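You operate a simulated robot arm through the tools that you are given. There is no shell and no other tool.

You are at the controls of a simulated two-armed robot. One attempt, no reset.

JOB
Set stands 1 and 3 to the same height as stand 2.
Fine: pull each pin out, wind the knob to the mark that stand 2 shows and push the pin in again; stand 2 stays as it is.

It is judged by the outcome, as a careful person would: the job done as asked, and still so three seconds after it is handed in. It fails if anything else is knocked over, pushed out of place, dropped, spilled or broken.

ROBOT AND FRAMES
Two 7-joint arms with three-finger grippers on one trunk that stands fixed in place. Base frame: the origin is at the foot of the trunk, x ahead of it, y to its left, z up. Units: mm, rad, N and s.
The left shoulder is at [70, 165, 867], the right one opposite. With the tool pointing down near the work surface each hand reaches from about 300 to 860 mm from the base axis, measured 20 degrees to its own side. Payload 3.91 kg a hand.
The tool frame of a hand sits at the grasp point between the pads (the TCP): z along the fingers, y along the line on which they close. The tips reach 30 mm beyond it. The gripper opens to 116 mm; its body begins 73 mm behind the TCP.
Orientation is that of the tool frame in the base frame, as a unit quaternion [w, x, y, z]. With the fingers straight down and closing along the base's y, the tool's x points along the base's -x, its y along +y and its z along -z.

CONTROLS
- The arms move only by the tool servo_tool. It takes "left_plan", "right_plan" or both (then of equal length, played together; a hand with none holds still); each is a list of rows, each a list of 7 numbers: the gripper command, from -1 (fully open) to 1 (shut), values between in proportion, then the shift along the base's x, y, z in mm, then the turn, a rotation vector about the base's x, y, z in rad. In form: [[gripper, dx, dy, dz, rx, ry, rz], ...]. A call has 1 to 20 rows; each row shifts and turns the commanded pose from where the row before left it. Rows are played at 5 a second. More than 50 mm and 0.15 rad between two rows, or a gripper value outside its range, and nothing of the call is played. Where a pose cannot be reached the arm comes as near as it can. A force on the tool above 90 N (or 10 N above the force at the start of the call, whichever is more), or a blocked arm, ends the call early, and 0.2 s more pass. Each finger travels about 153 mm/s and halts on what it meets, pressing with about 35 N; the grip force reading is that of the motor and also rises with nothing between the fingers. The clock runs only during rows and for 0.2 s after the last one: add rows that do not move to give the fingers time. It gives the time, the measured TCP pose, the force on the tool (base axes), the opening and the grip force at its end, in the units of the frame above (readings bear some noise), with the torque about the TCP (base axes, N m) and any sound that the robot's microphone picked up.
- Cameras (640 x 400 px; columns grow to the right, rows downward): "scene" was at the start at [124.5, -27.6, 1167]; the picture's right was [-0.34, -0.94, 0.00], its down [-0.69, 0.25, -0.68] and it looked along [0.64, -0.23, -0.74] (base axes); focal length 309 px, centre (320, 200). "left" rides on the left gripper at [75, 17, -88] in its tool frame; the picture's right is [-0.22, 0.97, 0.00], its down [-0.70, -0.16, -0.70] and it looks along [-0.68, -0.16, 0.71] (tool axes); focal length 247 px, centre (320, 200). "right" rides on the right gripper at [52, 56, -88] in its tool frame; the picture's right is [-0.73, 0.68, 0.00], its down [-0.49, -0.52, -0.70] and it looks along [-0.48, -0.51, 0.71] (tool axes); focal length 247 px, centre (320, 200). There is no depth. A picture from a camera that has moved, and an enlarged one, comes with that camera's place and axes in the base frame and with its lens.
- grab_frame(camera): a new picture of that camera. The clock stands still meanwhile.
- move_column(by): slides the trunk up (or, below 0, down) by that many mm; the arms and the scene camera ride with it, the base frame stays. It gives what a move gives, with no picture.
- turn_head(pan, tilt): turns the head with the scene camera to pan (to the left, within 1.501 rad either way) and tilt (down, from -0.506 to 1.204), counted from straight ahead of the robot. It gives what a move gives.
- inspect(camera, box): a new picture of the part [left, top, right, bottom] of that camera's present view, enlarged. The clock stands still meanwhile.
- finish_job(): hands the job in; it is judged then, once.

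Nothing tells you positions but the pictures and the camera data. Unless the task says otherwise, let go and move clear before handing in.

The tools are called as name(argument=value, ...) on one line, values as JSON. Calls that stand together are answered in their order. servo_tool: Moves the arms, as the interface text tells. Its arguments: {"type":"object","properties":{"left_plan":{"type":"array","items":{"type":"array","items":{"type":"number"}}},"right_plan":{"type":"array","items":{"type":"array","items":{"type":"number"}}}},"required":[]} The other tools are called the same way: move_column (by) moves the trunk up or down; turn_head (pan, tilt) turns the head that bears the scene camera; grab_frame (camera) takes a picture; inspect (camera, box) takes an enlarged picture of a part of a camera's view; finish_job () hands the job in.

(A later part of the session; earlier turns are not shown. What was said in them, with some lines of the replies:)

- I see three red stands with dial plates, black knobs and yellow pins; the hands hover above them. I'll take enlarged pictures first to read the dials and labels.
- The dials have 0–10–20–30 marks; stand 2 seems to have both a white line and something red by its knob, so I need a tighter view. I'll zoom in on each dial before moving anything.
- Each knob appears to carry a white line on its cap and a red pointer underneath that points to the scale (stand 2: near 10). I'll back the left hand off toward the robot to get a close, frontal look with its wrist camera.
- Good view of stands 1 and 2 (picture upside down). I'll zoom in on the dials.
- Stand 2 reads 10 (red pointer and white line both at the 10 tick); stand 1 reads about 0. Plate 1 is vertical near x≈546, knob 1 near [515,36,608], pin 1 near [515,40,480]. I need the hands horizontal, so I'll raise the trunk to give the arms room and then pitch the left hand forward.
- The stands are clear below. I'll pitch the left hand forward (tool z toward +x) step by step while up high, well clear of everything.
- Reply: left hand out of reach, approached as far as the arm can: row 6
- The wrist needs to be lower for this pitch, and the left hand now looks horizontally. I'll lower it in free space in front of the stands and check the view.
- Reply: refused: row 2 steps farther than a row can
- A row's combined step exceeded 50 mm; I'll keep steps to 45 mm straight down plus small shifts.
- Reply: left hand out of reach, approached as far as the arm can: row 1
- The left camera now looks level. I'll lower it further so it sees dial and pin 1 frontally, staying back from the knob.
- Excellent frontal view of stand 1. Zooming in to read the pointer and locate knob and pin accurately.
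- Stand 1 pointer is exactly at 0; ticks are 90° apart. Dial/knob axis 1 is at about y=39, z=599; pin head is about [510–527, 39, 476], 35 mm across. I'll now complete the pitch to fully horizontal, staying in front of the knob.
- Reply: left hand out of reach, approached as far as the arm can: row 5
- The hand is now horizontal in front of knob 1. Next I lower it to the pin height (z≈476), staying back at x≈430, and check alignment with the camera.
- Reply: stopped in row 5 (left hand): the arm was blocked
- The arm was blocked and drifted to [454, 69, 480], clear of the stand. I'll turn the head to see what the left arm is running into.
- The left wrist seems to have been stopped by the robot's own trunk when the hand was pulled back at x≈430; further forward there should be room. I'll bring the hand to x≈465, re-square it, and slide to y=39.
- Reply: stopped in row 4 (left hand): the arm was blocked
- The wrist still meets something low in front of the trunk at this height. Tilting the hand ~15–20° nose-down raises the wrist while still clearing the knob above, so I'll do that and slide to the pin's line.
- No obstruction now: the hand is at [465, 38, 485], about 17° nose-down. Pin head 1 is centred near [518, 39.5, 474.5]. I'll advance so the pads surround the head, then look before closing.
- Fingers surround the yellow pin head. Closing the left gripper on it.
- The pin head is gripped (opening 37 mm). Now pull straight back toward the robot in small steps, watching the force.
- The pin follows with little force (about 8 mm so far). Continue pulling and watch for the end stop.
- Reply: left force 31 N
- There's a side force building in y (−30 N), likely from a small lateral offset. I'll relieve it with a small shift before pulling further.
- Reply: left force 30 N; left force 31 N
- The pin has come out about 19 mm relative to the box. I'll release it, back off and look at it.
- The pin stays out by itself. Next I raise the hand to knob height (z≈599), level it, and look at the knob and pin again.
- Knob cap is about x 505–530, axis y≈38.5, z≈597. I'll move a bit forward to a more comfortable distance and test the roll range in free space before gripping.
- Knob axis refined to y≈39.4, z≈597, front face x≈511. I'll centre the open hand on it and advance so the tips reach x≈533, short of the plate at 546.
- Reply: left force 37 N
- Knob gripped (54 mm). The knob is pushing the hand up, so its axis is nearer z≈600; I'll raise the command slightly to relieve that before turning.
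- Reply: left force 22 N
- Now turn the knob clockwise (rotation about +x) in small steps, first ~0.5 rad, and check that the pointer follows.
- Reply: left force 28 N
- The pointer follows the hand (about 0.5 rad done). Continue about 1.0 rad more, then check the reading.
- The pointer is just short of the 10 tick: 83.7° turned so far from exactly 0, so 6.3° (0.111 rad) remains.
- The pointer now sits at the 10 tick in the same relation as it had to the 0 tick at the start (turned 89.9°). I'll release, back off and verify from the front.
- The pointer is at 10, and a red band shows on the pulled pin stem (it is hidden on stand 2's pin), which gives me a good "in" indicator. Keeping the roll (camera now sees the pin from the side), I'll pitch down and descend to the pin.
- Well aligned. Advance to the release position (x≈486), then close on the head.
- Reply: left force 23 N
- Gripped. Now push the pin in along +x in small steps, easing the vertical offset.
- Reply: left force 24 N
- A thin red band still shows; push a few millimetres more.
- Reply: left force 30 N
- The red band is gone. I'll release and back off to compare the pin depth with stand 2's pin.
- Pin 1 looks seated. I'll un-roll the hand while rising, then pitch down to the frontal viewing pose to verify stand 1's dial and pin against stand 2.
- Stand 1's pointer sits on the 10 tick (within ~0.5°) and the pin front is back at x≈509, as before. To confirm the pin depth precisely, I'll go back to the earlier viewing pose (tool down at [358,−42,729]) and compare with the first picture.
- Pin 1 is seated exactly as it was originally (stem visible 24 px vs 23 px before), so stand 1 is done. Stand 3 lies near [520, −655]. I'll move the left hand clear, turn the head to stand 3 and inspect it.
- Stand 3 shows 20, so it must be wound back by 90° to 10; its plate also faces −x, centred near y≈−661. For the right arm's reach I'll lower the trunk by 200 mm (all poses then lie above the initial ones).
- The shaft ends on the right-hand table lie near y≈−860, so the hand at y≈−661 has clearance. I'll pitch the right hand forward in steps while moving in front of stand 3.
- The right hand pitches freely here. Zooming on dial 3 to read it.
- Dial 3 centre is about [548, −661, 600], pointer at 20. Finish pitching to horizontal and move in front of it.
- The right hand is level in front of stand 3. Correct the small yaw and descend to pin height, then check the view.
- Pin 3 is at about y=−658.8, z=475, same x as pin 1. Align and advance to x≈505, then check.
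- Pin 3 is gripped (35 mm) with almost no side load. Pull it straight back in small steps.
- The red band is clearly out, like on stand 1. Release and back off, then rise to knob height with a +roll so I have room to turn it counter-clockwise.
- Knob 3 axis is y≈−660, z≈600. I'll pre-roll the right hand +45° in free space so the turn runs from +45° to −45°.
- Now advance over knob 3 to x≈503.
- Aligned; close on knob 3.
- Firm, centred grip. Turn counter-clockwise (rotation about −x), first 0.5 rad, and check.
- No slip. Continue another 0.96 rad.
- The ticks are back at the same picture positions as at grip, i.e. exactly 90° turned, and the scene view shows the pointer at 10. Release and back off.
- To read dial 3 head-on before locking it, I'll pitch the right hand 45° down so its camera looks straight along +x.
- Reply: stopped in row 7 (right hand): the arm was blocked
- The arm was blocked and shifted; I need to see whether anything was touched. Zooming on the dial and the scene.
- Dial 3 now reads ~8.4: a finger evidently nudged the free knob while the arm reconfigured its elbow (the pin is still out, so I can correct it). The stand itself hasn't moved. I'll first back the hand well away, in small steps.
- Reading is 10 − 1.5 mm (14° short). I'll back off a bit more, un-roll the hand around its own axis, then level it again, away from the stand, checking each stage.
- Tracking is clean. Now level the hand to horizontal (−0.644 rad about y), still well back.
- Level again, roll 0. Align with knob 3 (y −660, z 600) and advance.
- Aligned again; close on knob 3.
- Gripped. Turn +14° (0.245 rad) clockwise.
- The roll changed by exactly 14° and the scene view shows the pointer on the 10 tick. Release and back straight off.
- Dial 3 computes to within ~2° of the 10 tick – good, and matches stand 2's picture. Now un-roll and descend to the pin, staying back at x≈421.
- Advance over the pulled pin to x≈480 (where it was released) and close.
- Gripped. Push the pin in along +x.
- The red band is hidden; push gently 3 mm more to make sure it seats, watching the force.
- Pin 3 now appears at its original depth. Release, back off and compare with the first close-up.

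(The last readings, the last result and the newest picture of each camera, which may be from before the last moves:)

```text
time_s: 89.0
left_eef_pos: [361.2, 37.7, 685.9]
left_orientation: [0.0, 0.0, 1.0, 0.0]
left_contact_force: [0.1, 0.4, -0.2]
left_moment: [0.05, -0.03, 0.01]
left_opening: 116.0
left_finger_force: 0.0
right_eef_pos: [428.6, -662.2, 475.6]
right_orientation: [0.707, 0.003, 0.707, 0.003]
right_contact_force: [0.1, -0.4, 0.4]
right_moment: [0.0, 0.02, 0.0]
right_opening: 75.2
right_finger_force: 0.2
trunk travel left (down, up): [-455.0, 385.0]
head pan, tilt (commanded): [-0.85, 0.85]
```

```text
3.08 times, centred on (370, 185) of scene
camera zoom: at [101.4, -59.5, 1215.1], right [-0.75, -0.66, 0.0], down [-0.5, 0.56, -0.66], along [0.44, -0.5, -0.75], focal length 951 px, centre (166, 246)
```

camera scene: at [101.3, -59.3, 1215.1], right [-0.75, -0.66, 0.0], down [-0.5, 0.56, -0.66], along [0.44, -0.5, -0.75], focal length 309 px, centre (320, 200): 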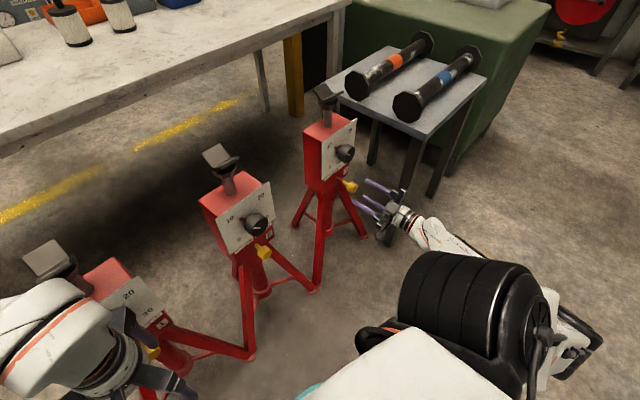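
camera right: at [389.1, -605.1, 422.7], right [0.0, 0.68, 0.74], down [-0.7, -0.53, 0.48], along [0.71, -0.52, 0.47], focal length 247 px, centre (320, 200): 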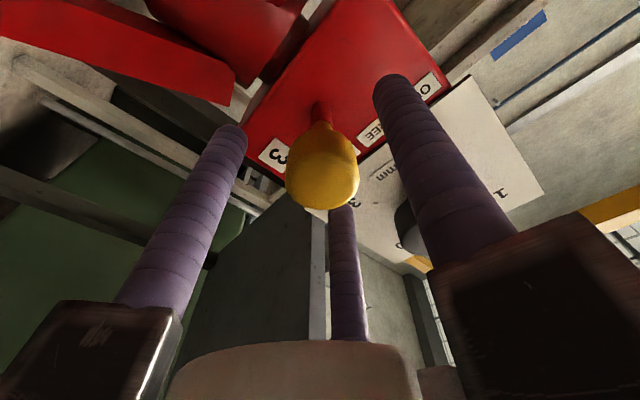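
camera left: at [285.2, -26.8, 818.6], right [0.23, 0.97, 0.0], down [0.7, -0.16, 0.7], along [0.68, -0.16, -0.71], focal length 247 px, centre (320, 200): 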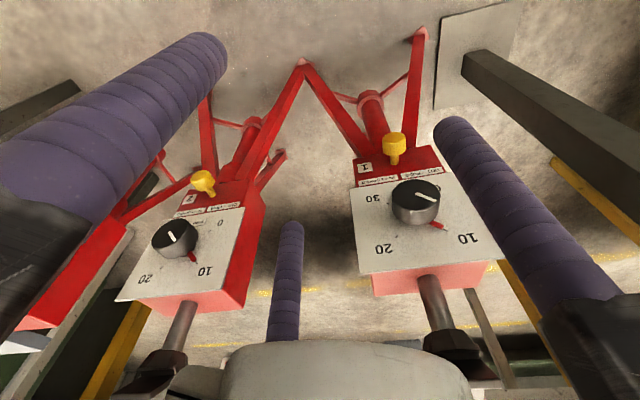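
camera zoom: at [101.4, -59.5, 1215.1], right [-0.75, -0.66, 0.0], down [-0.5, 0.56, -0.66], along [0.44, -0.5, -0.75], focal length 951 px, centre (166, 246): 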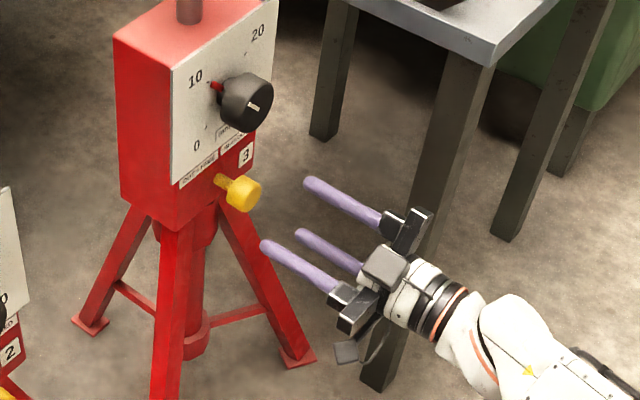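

Both views match the originals, so pin 3 is seated. Now retract the right hand along the way it came: back and up, then pitch down while moving away.

servo_tool(right_plan=[[-0.3, -8, 2, 30, 0, 0, 0], [-0.3, 0, 2, 45, 0, 0, 0], [-0.3, 0, 2, 45, 0, 0, 0], [-0.3, 0, 0, 45, 0, 0, 0], [-0.3, 0, 0, 0, 0, 0, 0]])

servo_tool(right_plan=[[-0.6, -10, 10, 17, 0, 0.142, 0], [-1, -10, 10, 17, 0, 0.142, 0], [-1, -10, 10, 17, 0, 0.142, 0], [-1, -10, 10, 17, 0, 0.142, 0], [-1, -10, 10, 17, 0, 0.142, 0], [-1, 0, 0, 0, 0, 0, 0]])

grab_frame(camera="right")

grab_frame(camera="scene")

```text
time_s: 90.2
left_eef_pos: [360.0, 39.7, 685.8]
left_orientation: [0.0, 0.0, 1.0, -0.001]
left_contact_force: [-0.8, 0.1, -0.3]
left_moment: [-0.02, 0.01, -0.01]
left_opening: 115.9
left_finger_force: 0.1
right_eef_pos: [420.4, -654.0, 638.1]
right_orientation: [0.707, 0.004, 0.707, 0.003]
right_contact_force: [-0.1, -0.4, 0.0]
right_moment: [0.0, 0.02, -0.01]
right_opening: 75.4
right_finger_force: 0.1
trunk travel left (down, up): [-455.0, 385.0]
head pan, tilt (commanded): [-0.85, 0.85]
```

```text
time_s: 91.8
left_eef_pos: [362.3, 37.7, 686.4]
left_orientation: [0.001, 0.001, 1.0, -0.001]
left_contact_force: [-0.5, 0.4, 0.1]
left_moment: [0.01, -0.02, -0.01]
left_opening: 115.9
left_finger_force: 0.1
right_eef_pos: [387.2, -606.1, 757.3]
right_orientation: [0.458, 0.004, 0.889, 0.002]
right_contact_force: [0.9, -0.3, -0.3]
right_moment: [0.01, -0.02, 0.0]
right_opening: 116.1
right_finger_force: 0.0
trunk travel left (down, up): [-455.0, 385.0]
head pan, tilt (commanded): [-0.85, 0.85]
stopped in row 6 (right hand): the arm was blocked; the commanded pose is now the measured one
```

```text
taken
camera right: at [285.4, -550.6, 766.0], right [0.43, 0.67, 0.6], down [-0.29, -0.53, 0.8], along [0.86, -0.52, -0.03], focal length 247 px, centre (320, 200)
```

right: 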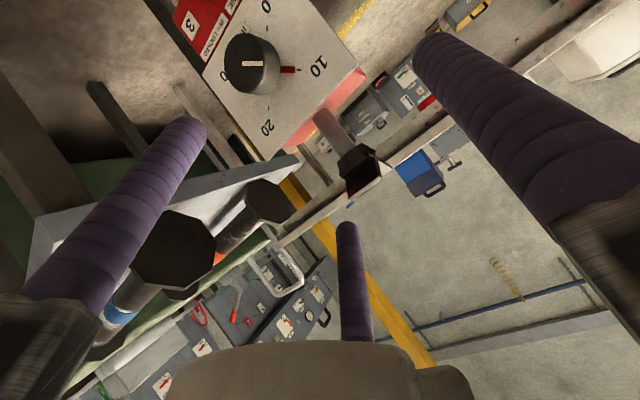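

```text
taken
camera scene: at [101.3, -59.1, 1215.2], right [-0.75, -0.66, 0.0], down [-0.5, 0.56, -0.66], along [0.44, -0.5, -0.75], focal length 309 px, centre (320, 200)
```

scene: 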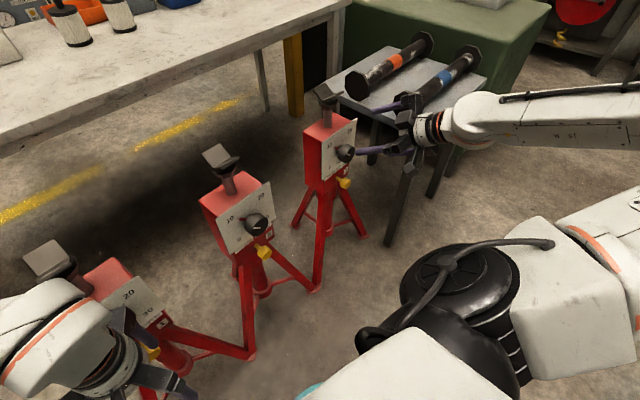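

The arm reconfigured its elbow again, but in free space. Check dial 3 from here.

inspect(camera="right", box=[190, 0, 370, 160])

inspect(camera="scene", box=[290, 70, 490, 220])

```text
2.50 times, centred on (280, 80) of right
camera zoom: at [285.4, -550.6, 766.0], right [0.43, 0.67, 0.6], down [-0.29, -0.53, 0.8], along [0.86, -0.52, -0.03], focal length 617 px, centre (420, 500)
```

zoom: 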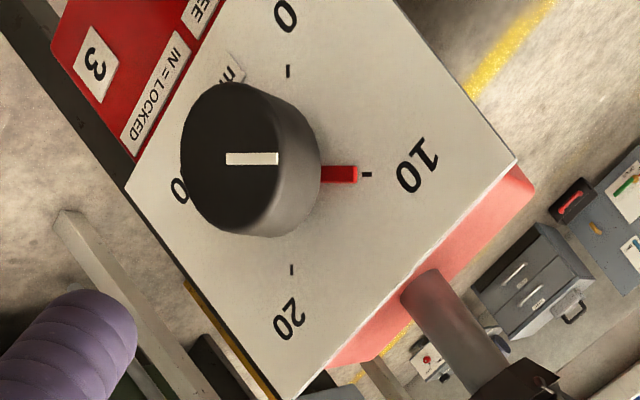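

```text
2.67 times, centred on (390, 145) of scene
camera zoom: at [101.3, -59.1, 1215.2], right [-0.75, -0.66, 0.0], down [-0.5, 0.56, -0.66], along [0.44, -0.5, -0.75], focal length 824 px, centre (133, 347)
```

zoom: 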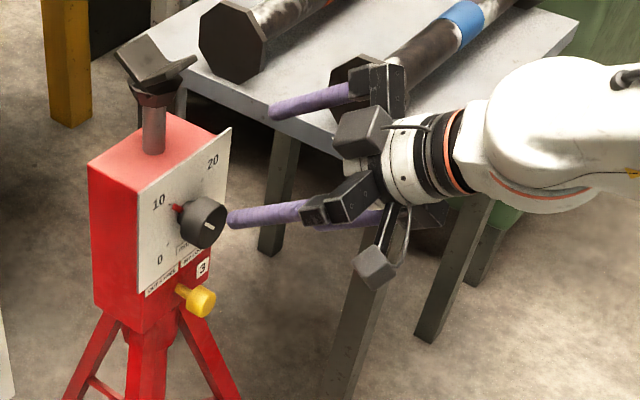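

Dial 3 reads 10 exactly and is locked. Continue retracting the right hand to tool-down, up and away from the stands.

servo_tool(right_plan=[[-1, -8, 20, 12, 0, 0.136, 0], [-1, -8, 20, 12, 0, 0.136, 0], [-1, -6, 20, 12, 0, 0.136, 0], [-1, 0, 20, 12, 0, 0.136, 0], [-1, 0, 20, 12, 0, 0.136, 0], [-1, 0, 20, 12, 0, 0.136, 0], [-1, 0, 20, 12, 0, 0.135, 0], [-1, 0, 0, 0, 0, 0, 0]])

grab_frame(camera="right")

grab_frame(camera="scene")

```text
time_s: 93.5
left_eef_pos: [361.2, 38.5, 686.2]
left_orientation: [0.0, 0.0, 1.0, 0.0]
left_contact_force: [-0.8, 1.1, 0.2]
left_moment: [0.0, -0.02, 0.02]
left_opening: 116.0
left_finger_force: 0.0
right_eef_pos: [338.1, -488.7, 826.6]
right_orientation: [0.001, 0.005, 1.0, 0.001]
right_contact_force: [0.5, 1.3, 0.5]
right_moment: [-0.03, 0.0, 0.01]
right_opening: 116.0
right_finger_force: 0.0
right hand out of reach, approached as far as the arm can: row 7
trunk travel left (down, up): [-455.0, 385.0]
head pan, tilt (commanded): [-0.85, 0.85]
```

```text
taken
camera right: at [287.4, -432.5, 914.5], right [0.74, 0.67, 0.0], down [0.48, -0.53, 0.7], along [0.47, -0.52, -0.71], focal length 247 px, centre (320, 200)
```

right: 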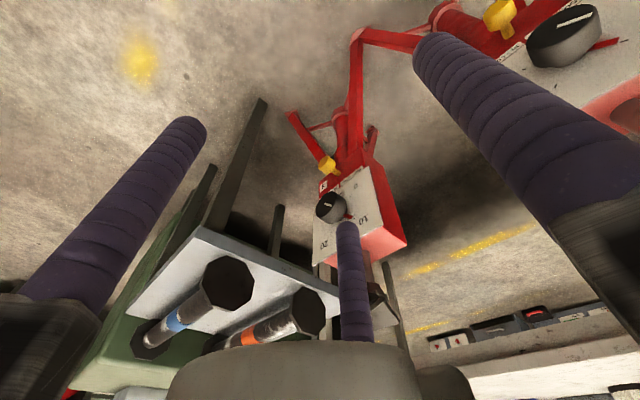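

```text
taken
camera scene: at [101.7, -59.2, 1215.1], right [-0.75, -0.66, 0.0], down [-0.5, 0.56, -0.66], along [0.44, -0.5, -0.75], focal length 309 px, centre (320, 200)
```

scene: 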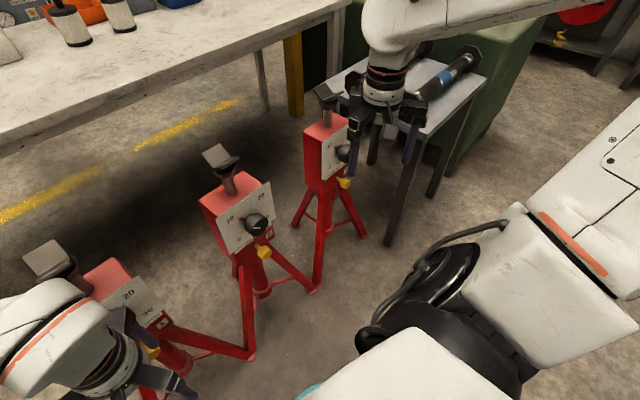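

Both hands are clear. Final check of stands 1 and 2 with the left camera and of all saddles with the scene camera.

grab_frame(camera="left")

turn_head(pan=-0.5, tilt=0.75)

grab_frame(camera="scene")

```text
taken
camera left: at [287.3, 55.0, 773.7], right [0.23, 0.97, 0.0], down [0.7, -0.16, 0.7], along [0.68, -0.16, -0.71], focal length 247 px, centre (320, 200)
```

left: 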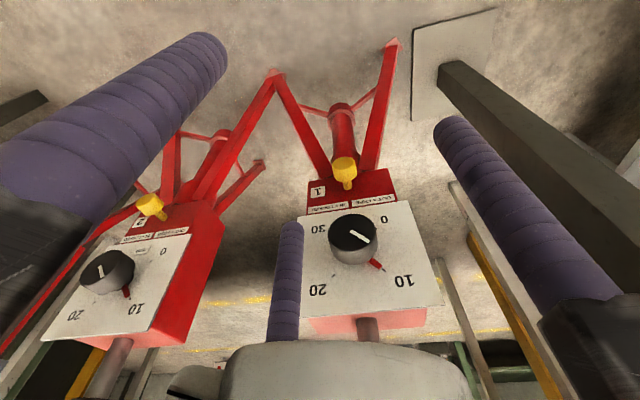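

```text
time_s: 94.4
left_eef_pos: [360.2, 37.4, 686.6]
left_orientation: [0.001, 0.001, 1.0, -0.001]
left_contact_force: [-0.7, 0.1, 0.4]
left_moment: [-0.01, -0.01, -0.02]
left_opening: 116.0
left_finger_force: 0.0
right_eef_pos: [337.9, -488.9, 826.0]
right_orientation: [0.002, 0.005, 1.0, 0.001]
right_contact_force: [0.3, -0.5, 1.1]
right_moment: [-0.03, -0.01, 0.02]
right_opening: 115.9
right_finger_force: 0.0
trunk travel left (down, up): [-455.0, 385.0]
head pan, tilt (commanded): [-0.499, 0.75]
```

```text
taken
camera scene: at [122.5, -40.5, 1223.1], right [-0.48, -0.88, 0.0], down [-0.6, 0.33, -0.73], along [0.64, -0.35, -0.68], focal length 309 px, centre (320, 200)
```

scene: 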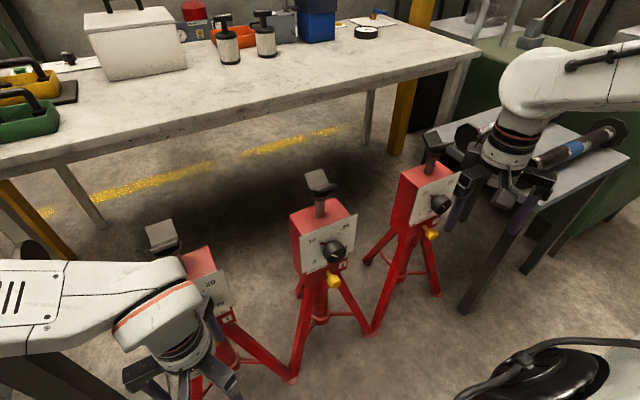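

inspect(camera="left", box=[290, 145, 450, 305])

inspect(camera="left", box=[40, 180, 210, 350])

inspect(camera="scene", box=[280, 120, 480, 300])

```text
2.50 times, centred on (370, 225) of left
camera zoom: at [287.2, 54.8, 773.8], right [0.23, 0.97, 0.0], down [0.7, -0.16, 0.7], along [0.68, -0.16, -0.71], focal length 617 px, centre (195, 138)
```

zoom: 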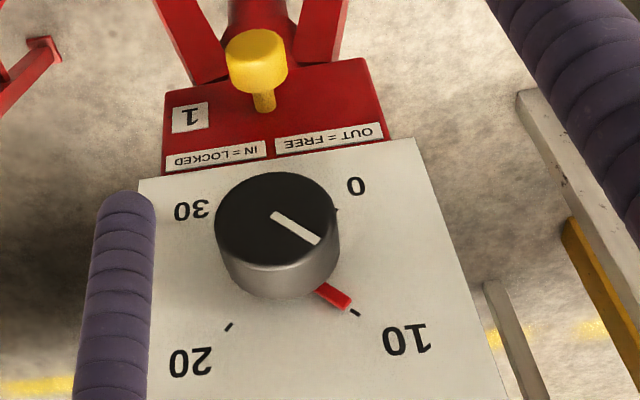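

```text
2.35 times, centred on (125, 265) of left
camera zoom: at [287.2, 54.8, 773.8], right [0.23, 0.97, 0.0], down [0.7, -0.16, 0.7], along [0.68, -0.16, -0.71], focal length 581 px, centre (779, 47)
```

zoom: 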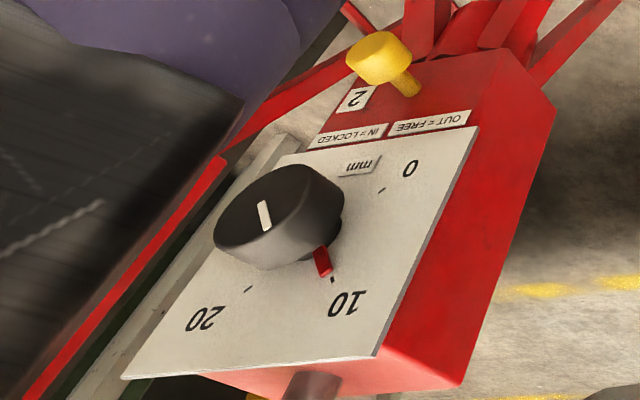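

```text
2.22 times, centred on (380, 210) of scene
camera zoom: at [122.5, -40.5, 1223.1], right [-0.48, -0.88, 0.0], down [-0.6, 0.33, -0.73], along [0.64, -0.35, -0.68], focal length 687 px, centre (187, 178)
```

zoom: 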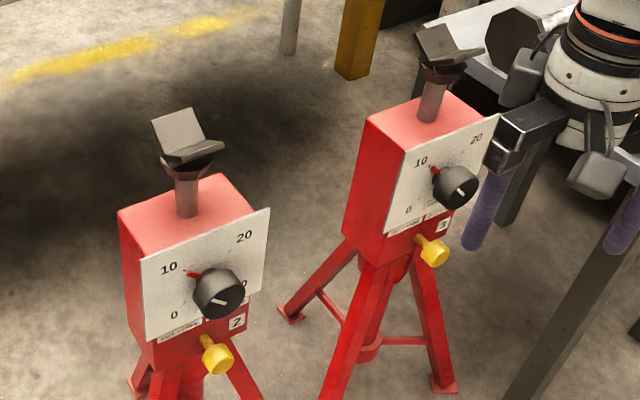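

All three stands read 10 mm with pins in, stand 2 is untouched, nothing else has moved, and both hands are empty and clear. Handing in.

finish_job()

```text
The job is handed in.
```

Stands 1 and 3 are now set to the 10 mm mark that stand 2 shows, with their pins pushed back in. I handed the job in and was not given a verdict.

- **Stand 1:** wound from 0 up to 10. The pointer sat within about half a degree of the tick, and the pin was back at its original depth.
- **Stand 3:** wound from 20 down to 10. While its pin was still out, a finger nudged the knob about 14° off when the right arm swung its elbow. I gripped the knob again, brought it back to 10 and then pushed the pin in; the last look showed the pointer on the tick.
- **Stand 2:** not touched; it still reads 10 with its pin in.

The arms were blocked a few times along the way, and I saw nothing knocked over or moved. Both hands were empty and clear at the end. I judged the heights from the dial readings and did not measure the saddles themselves.
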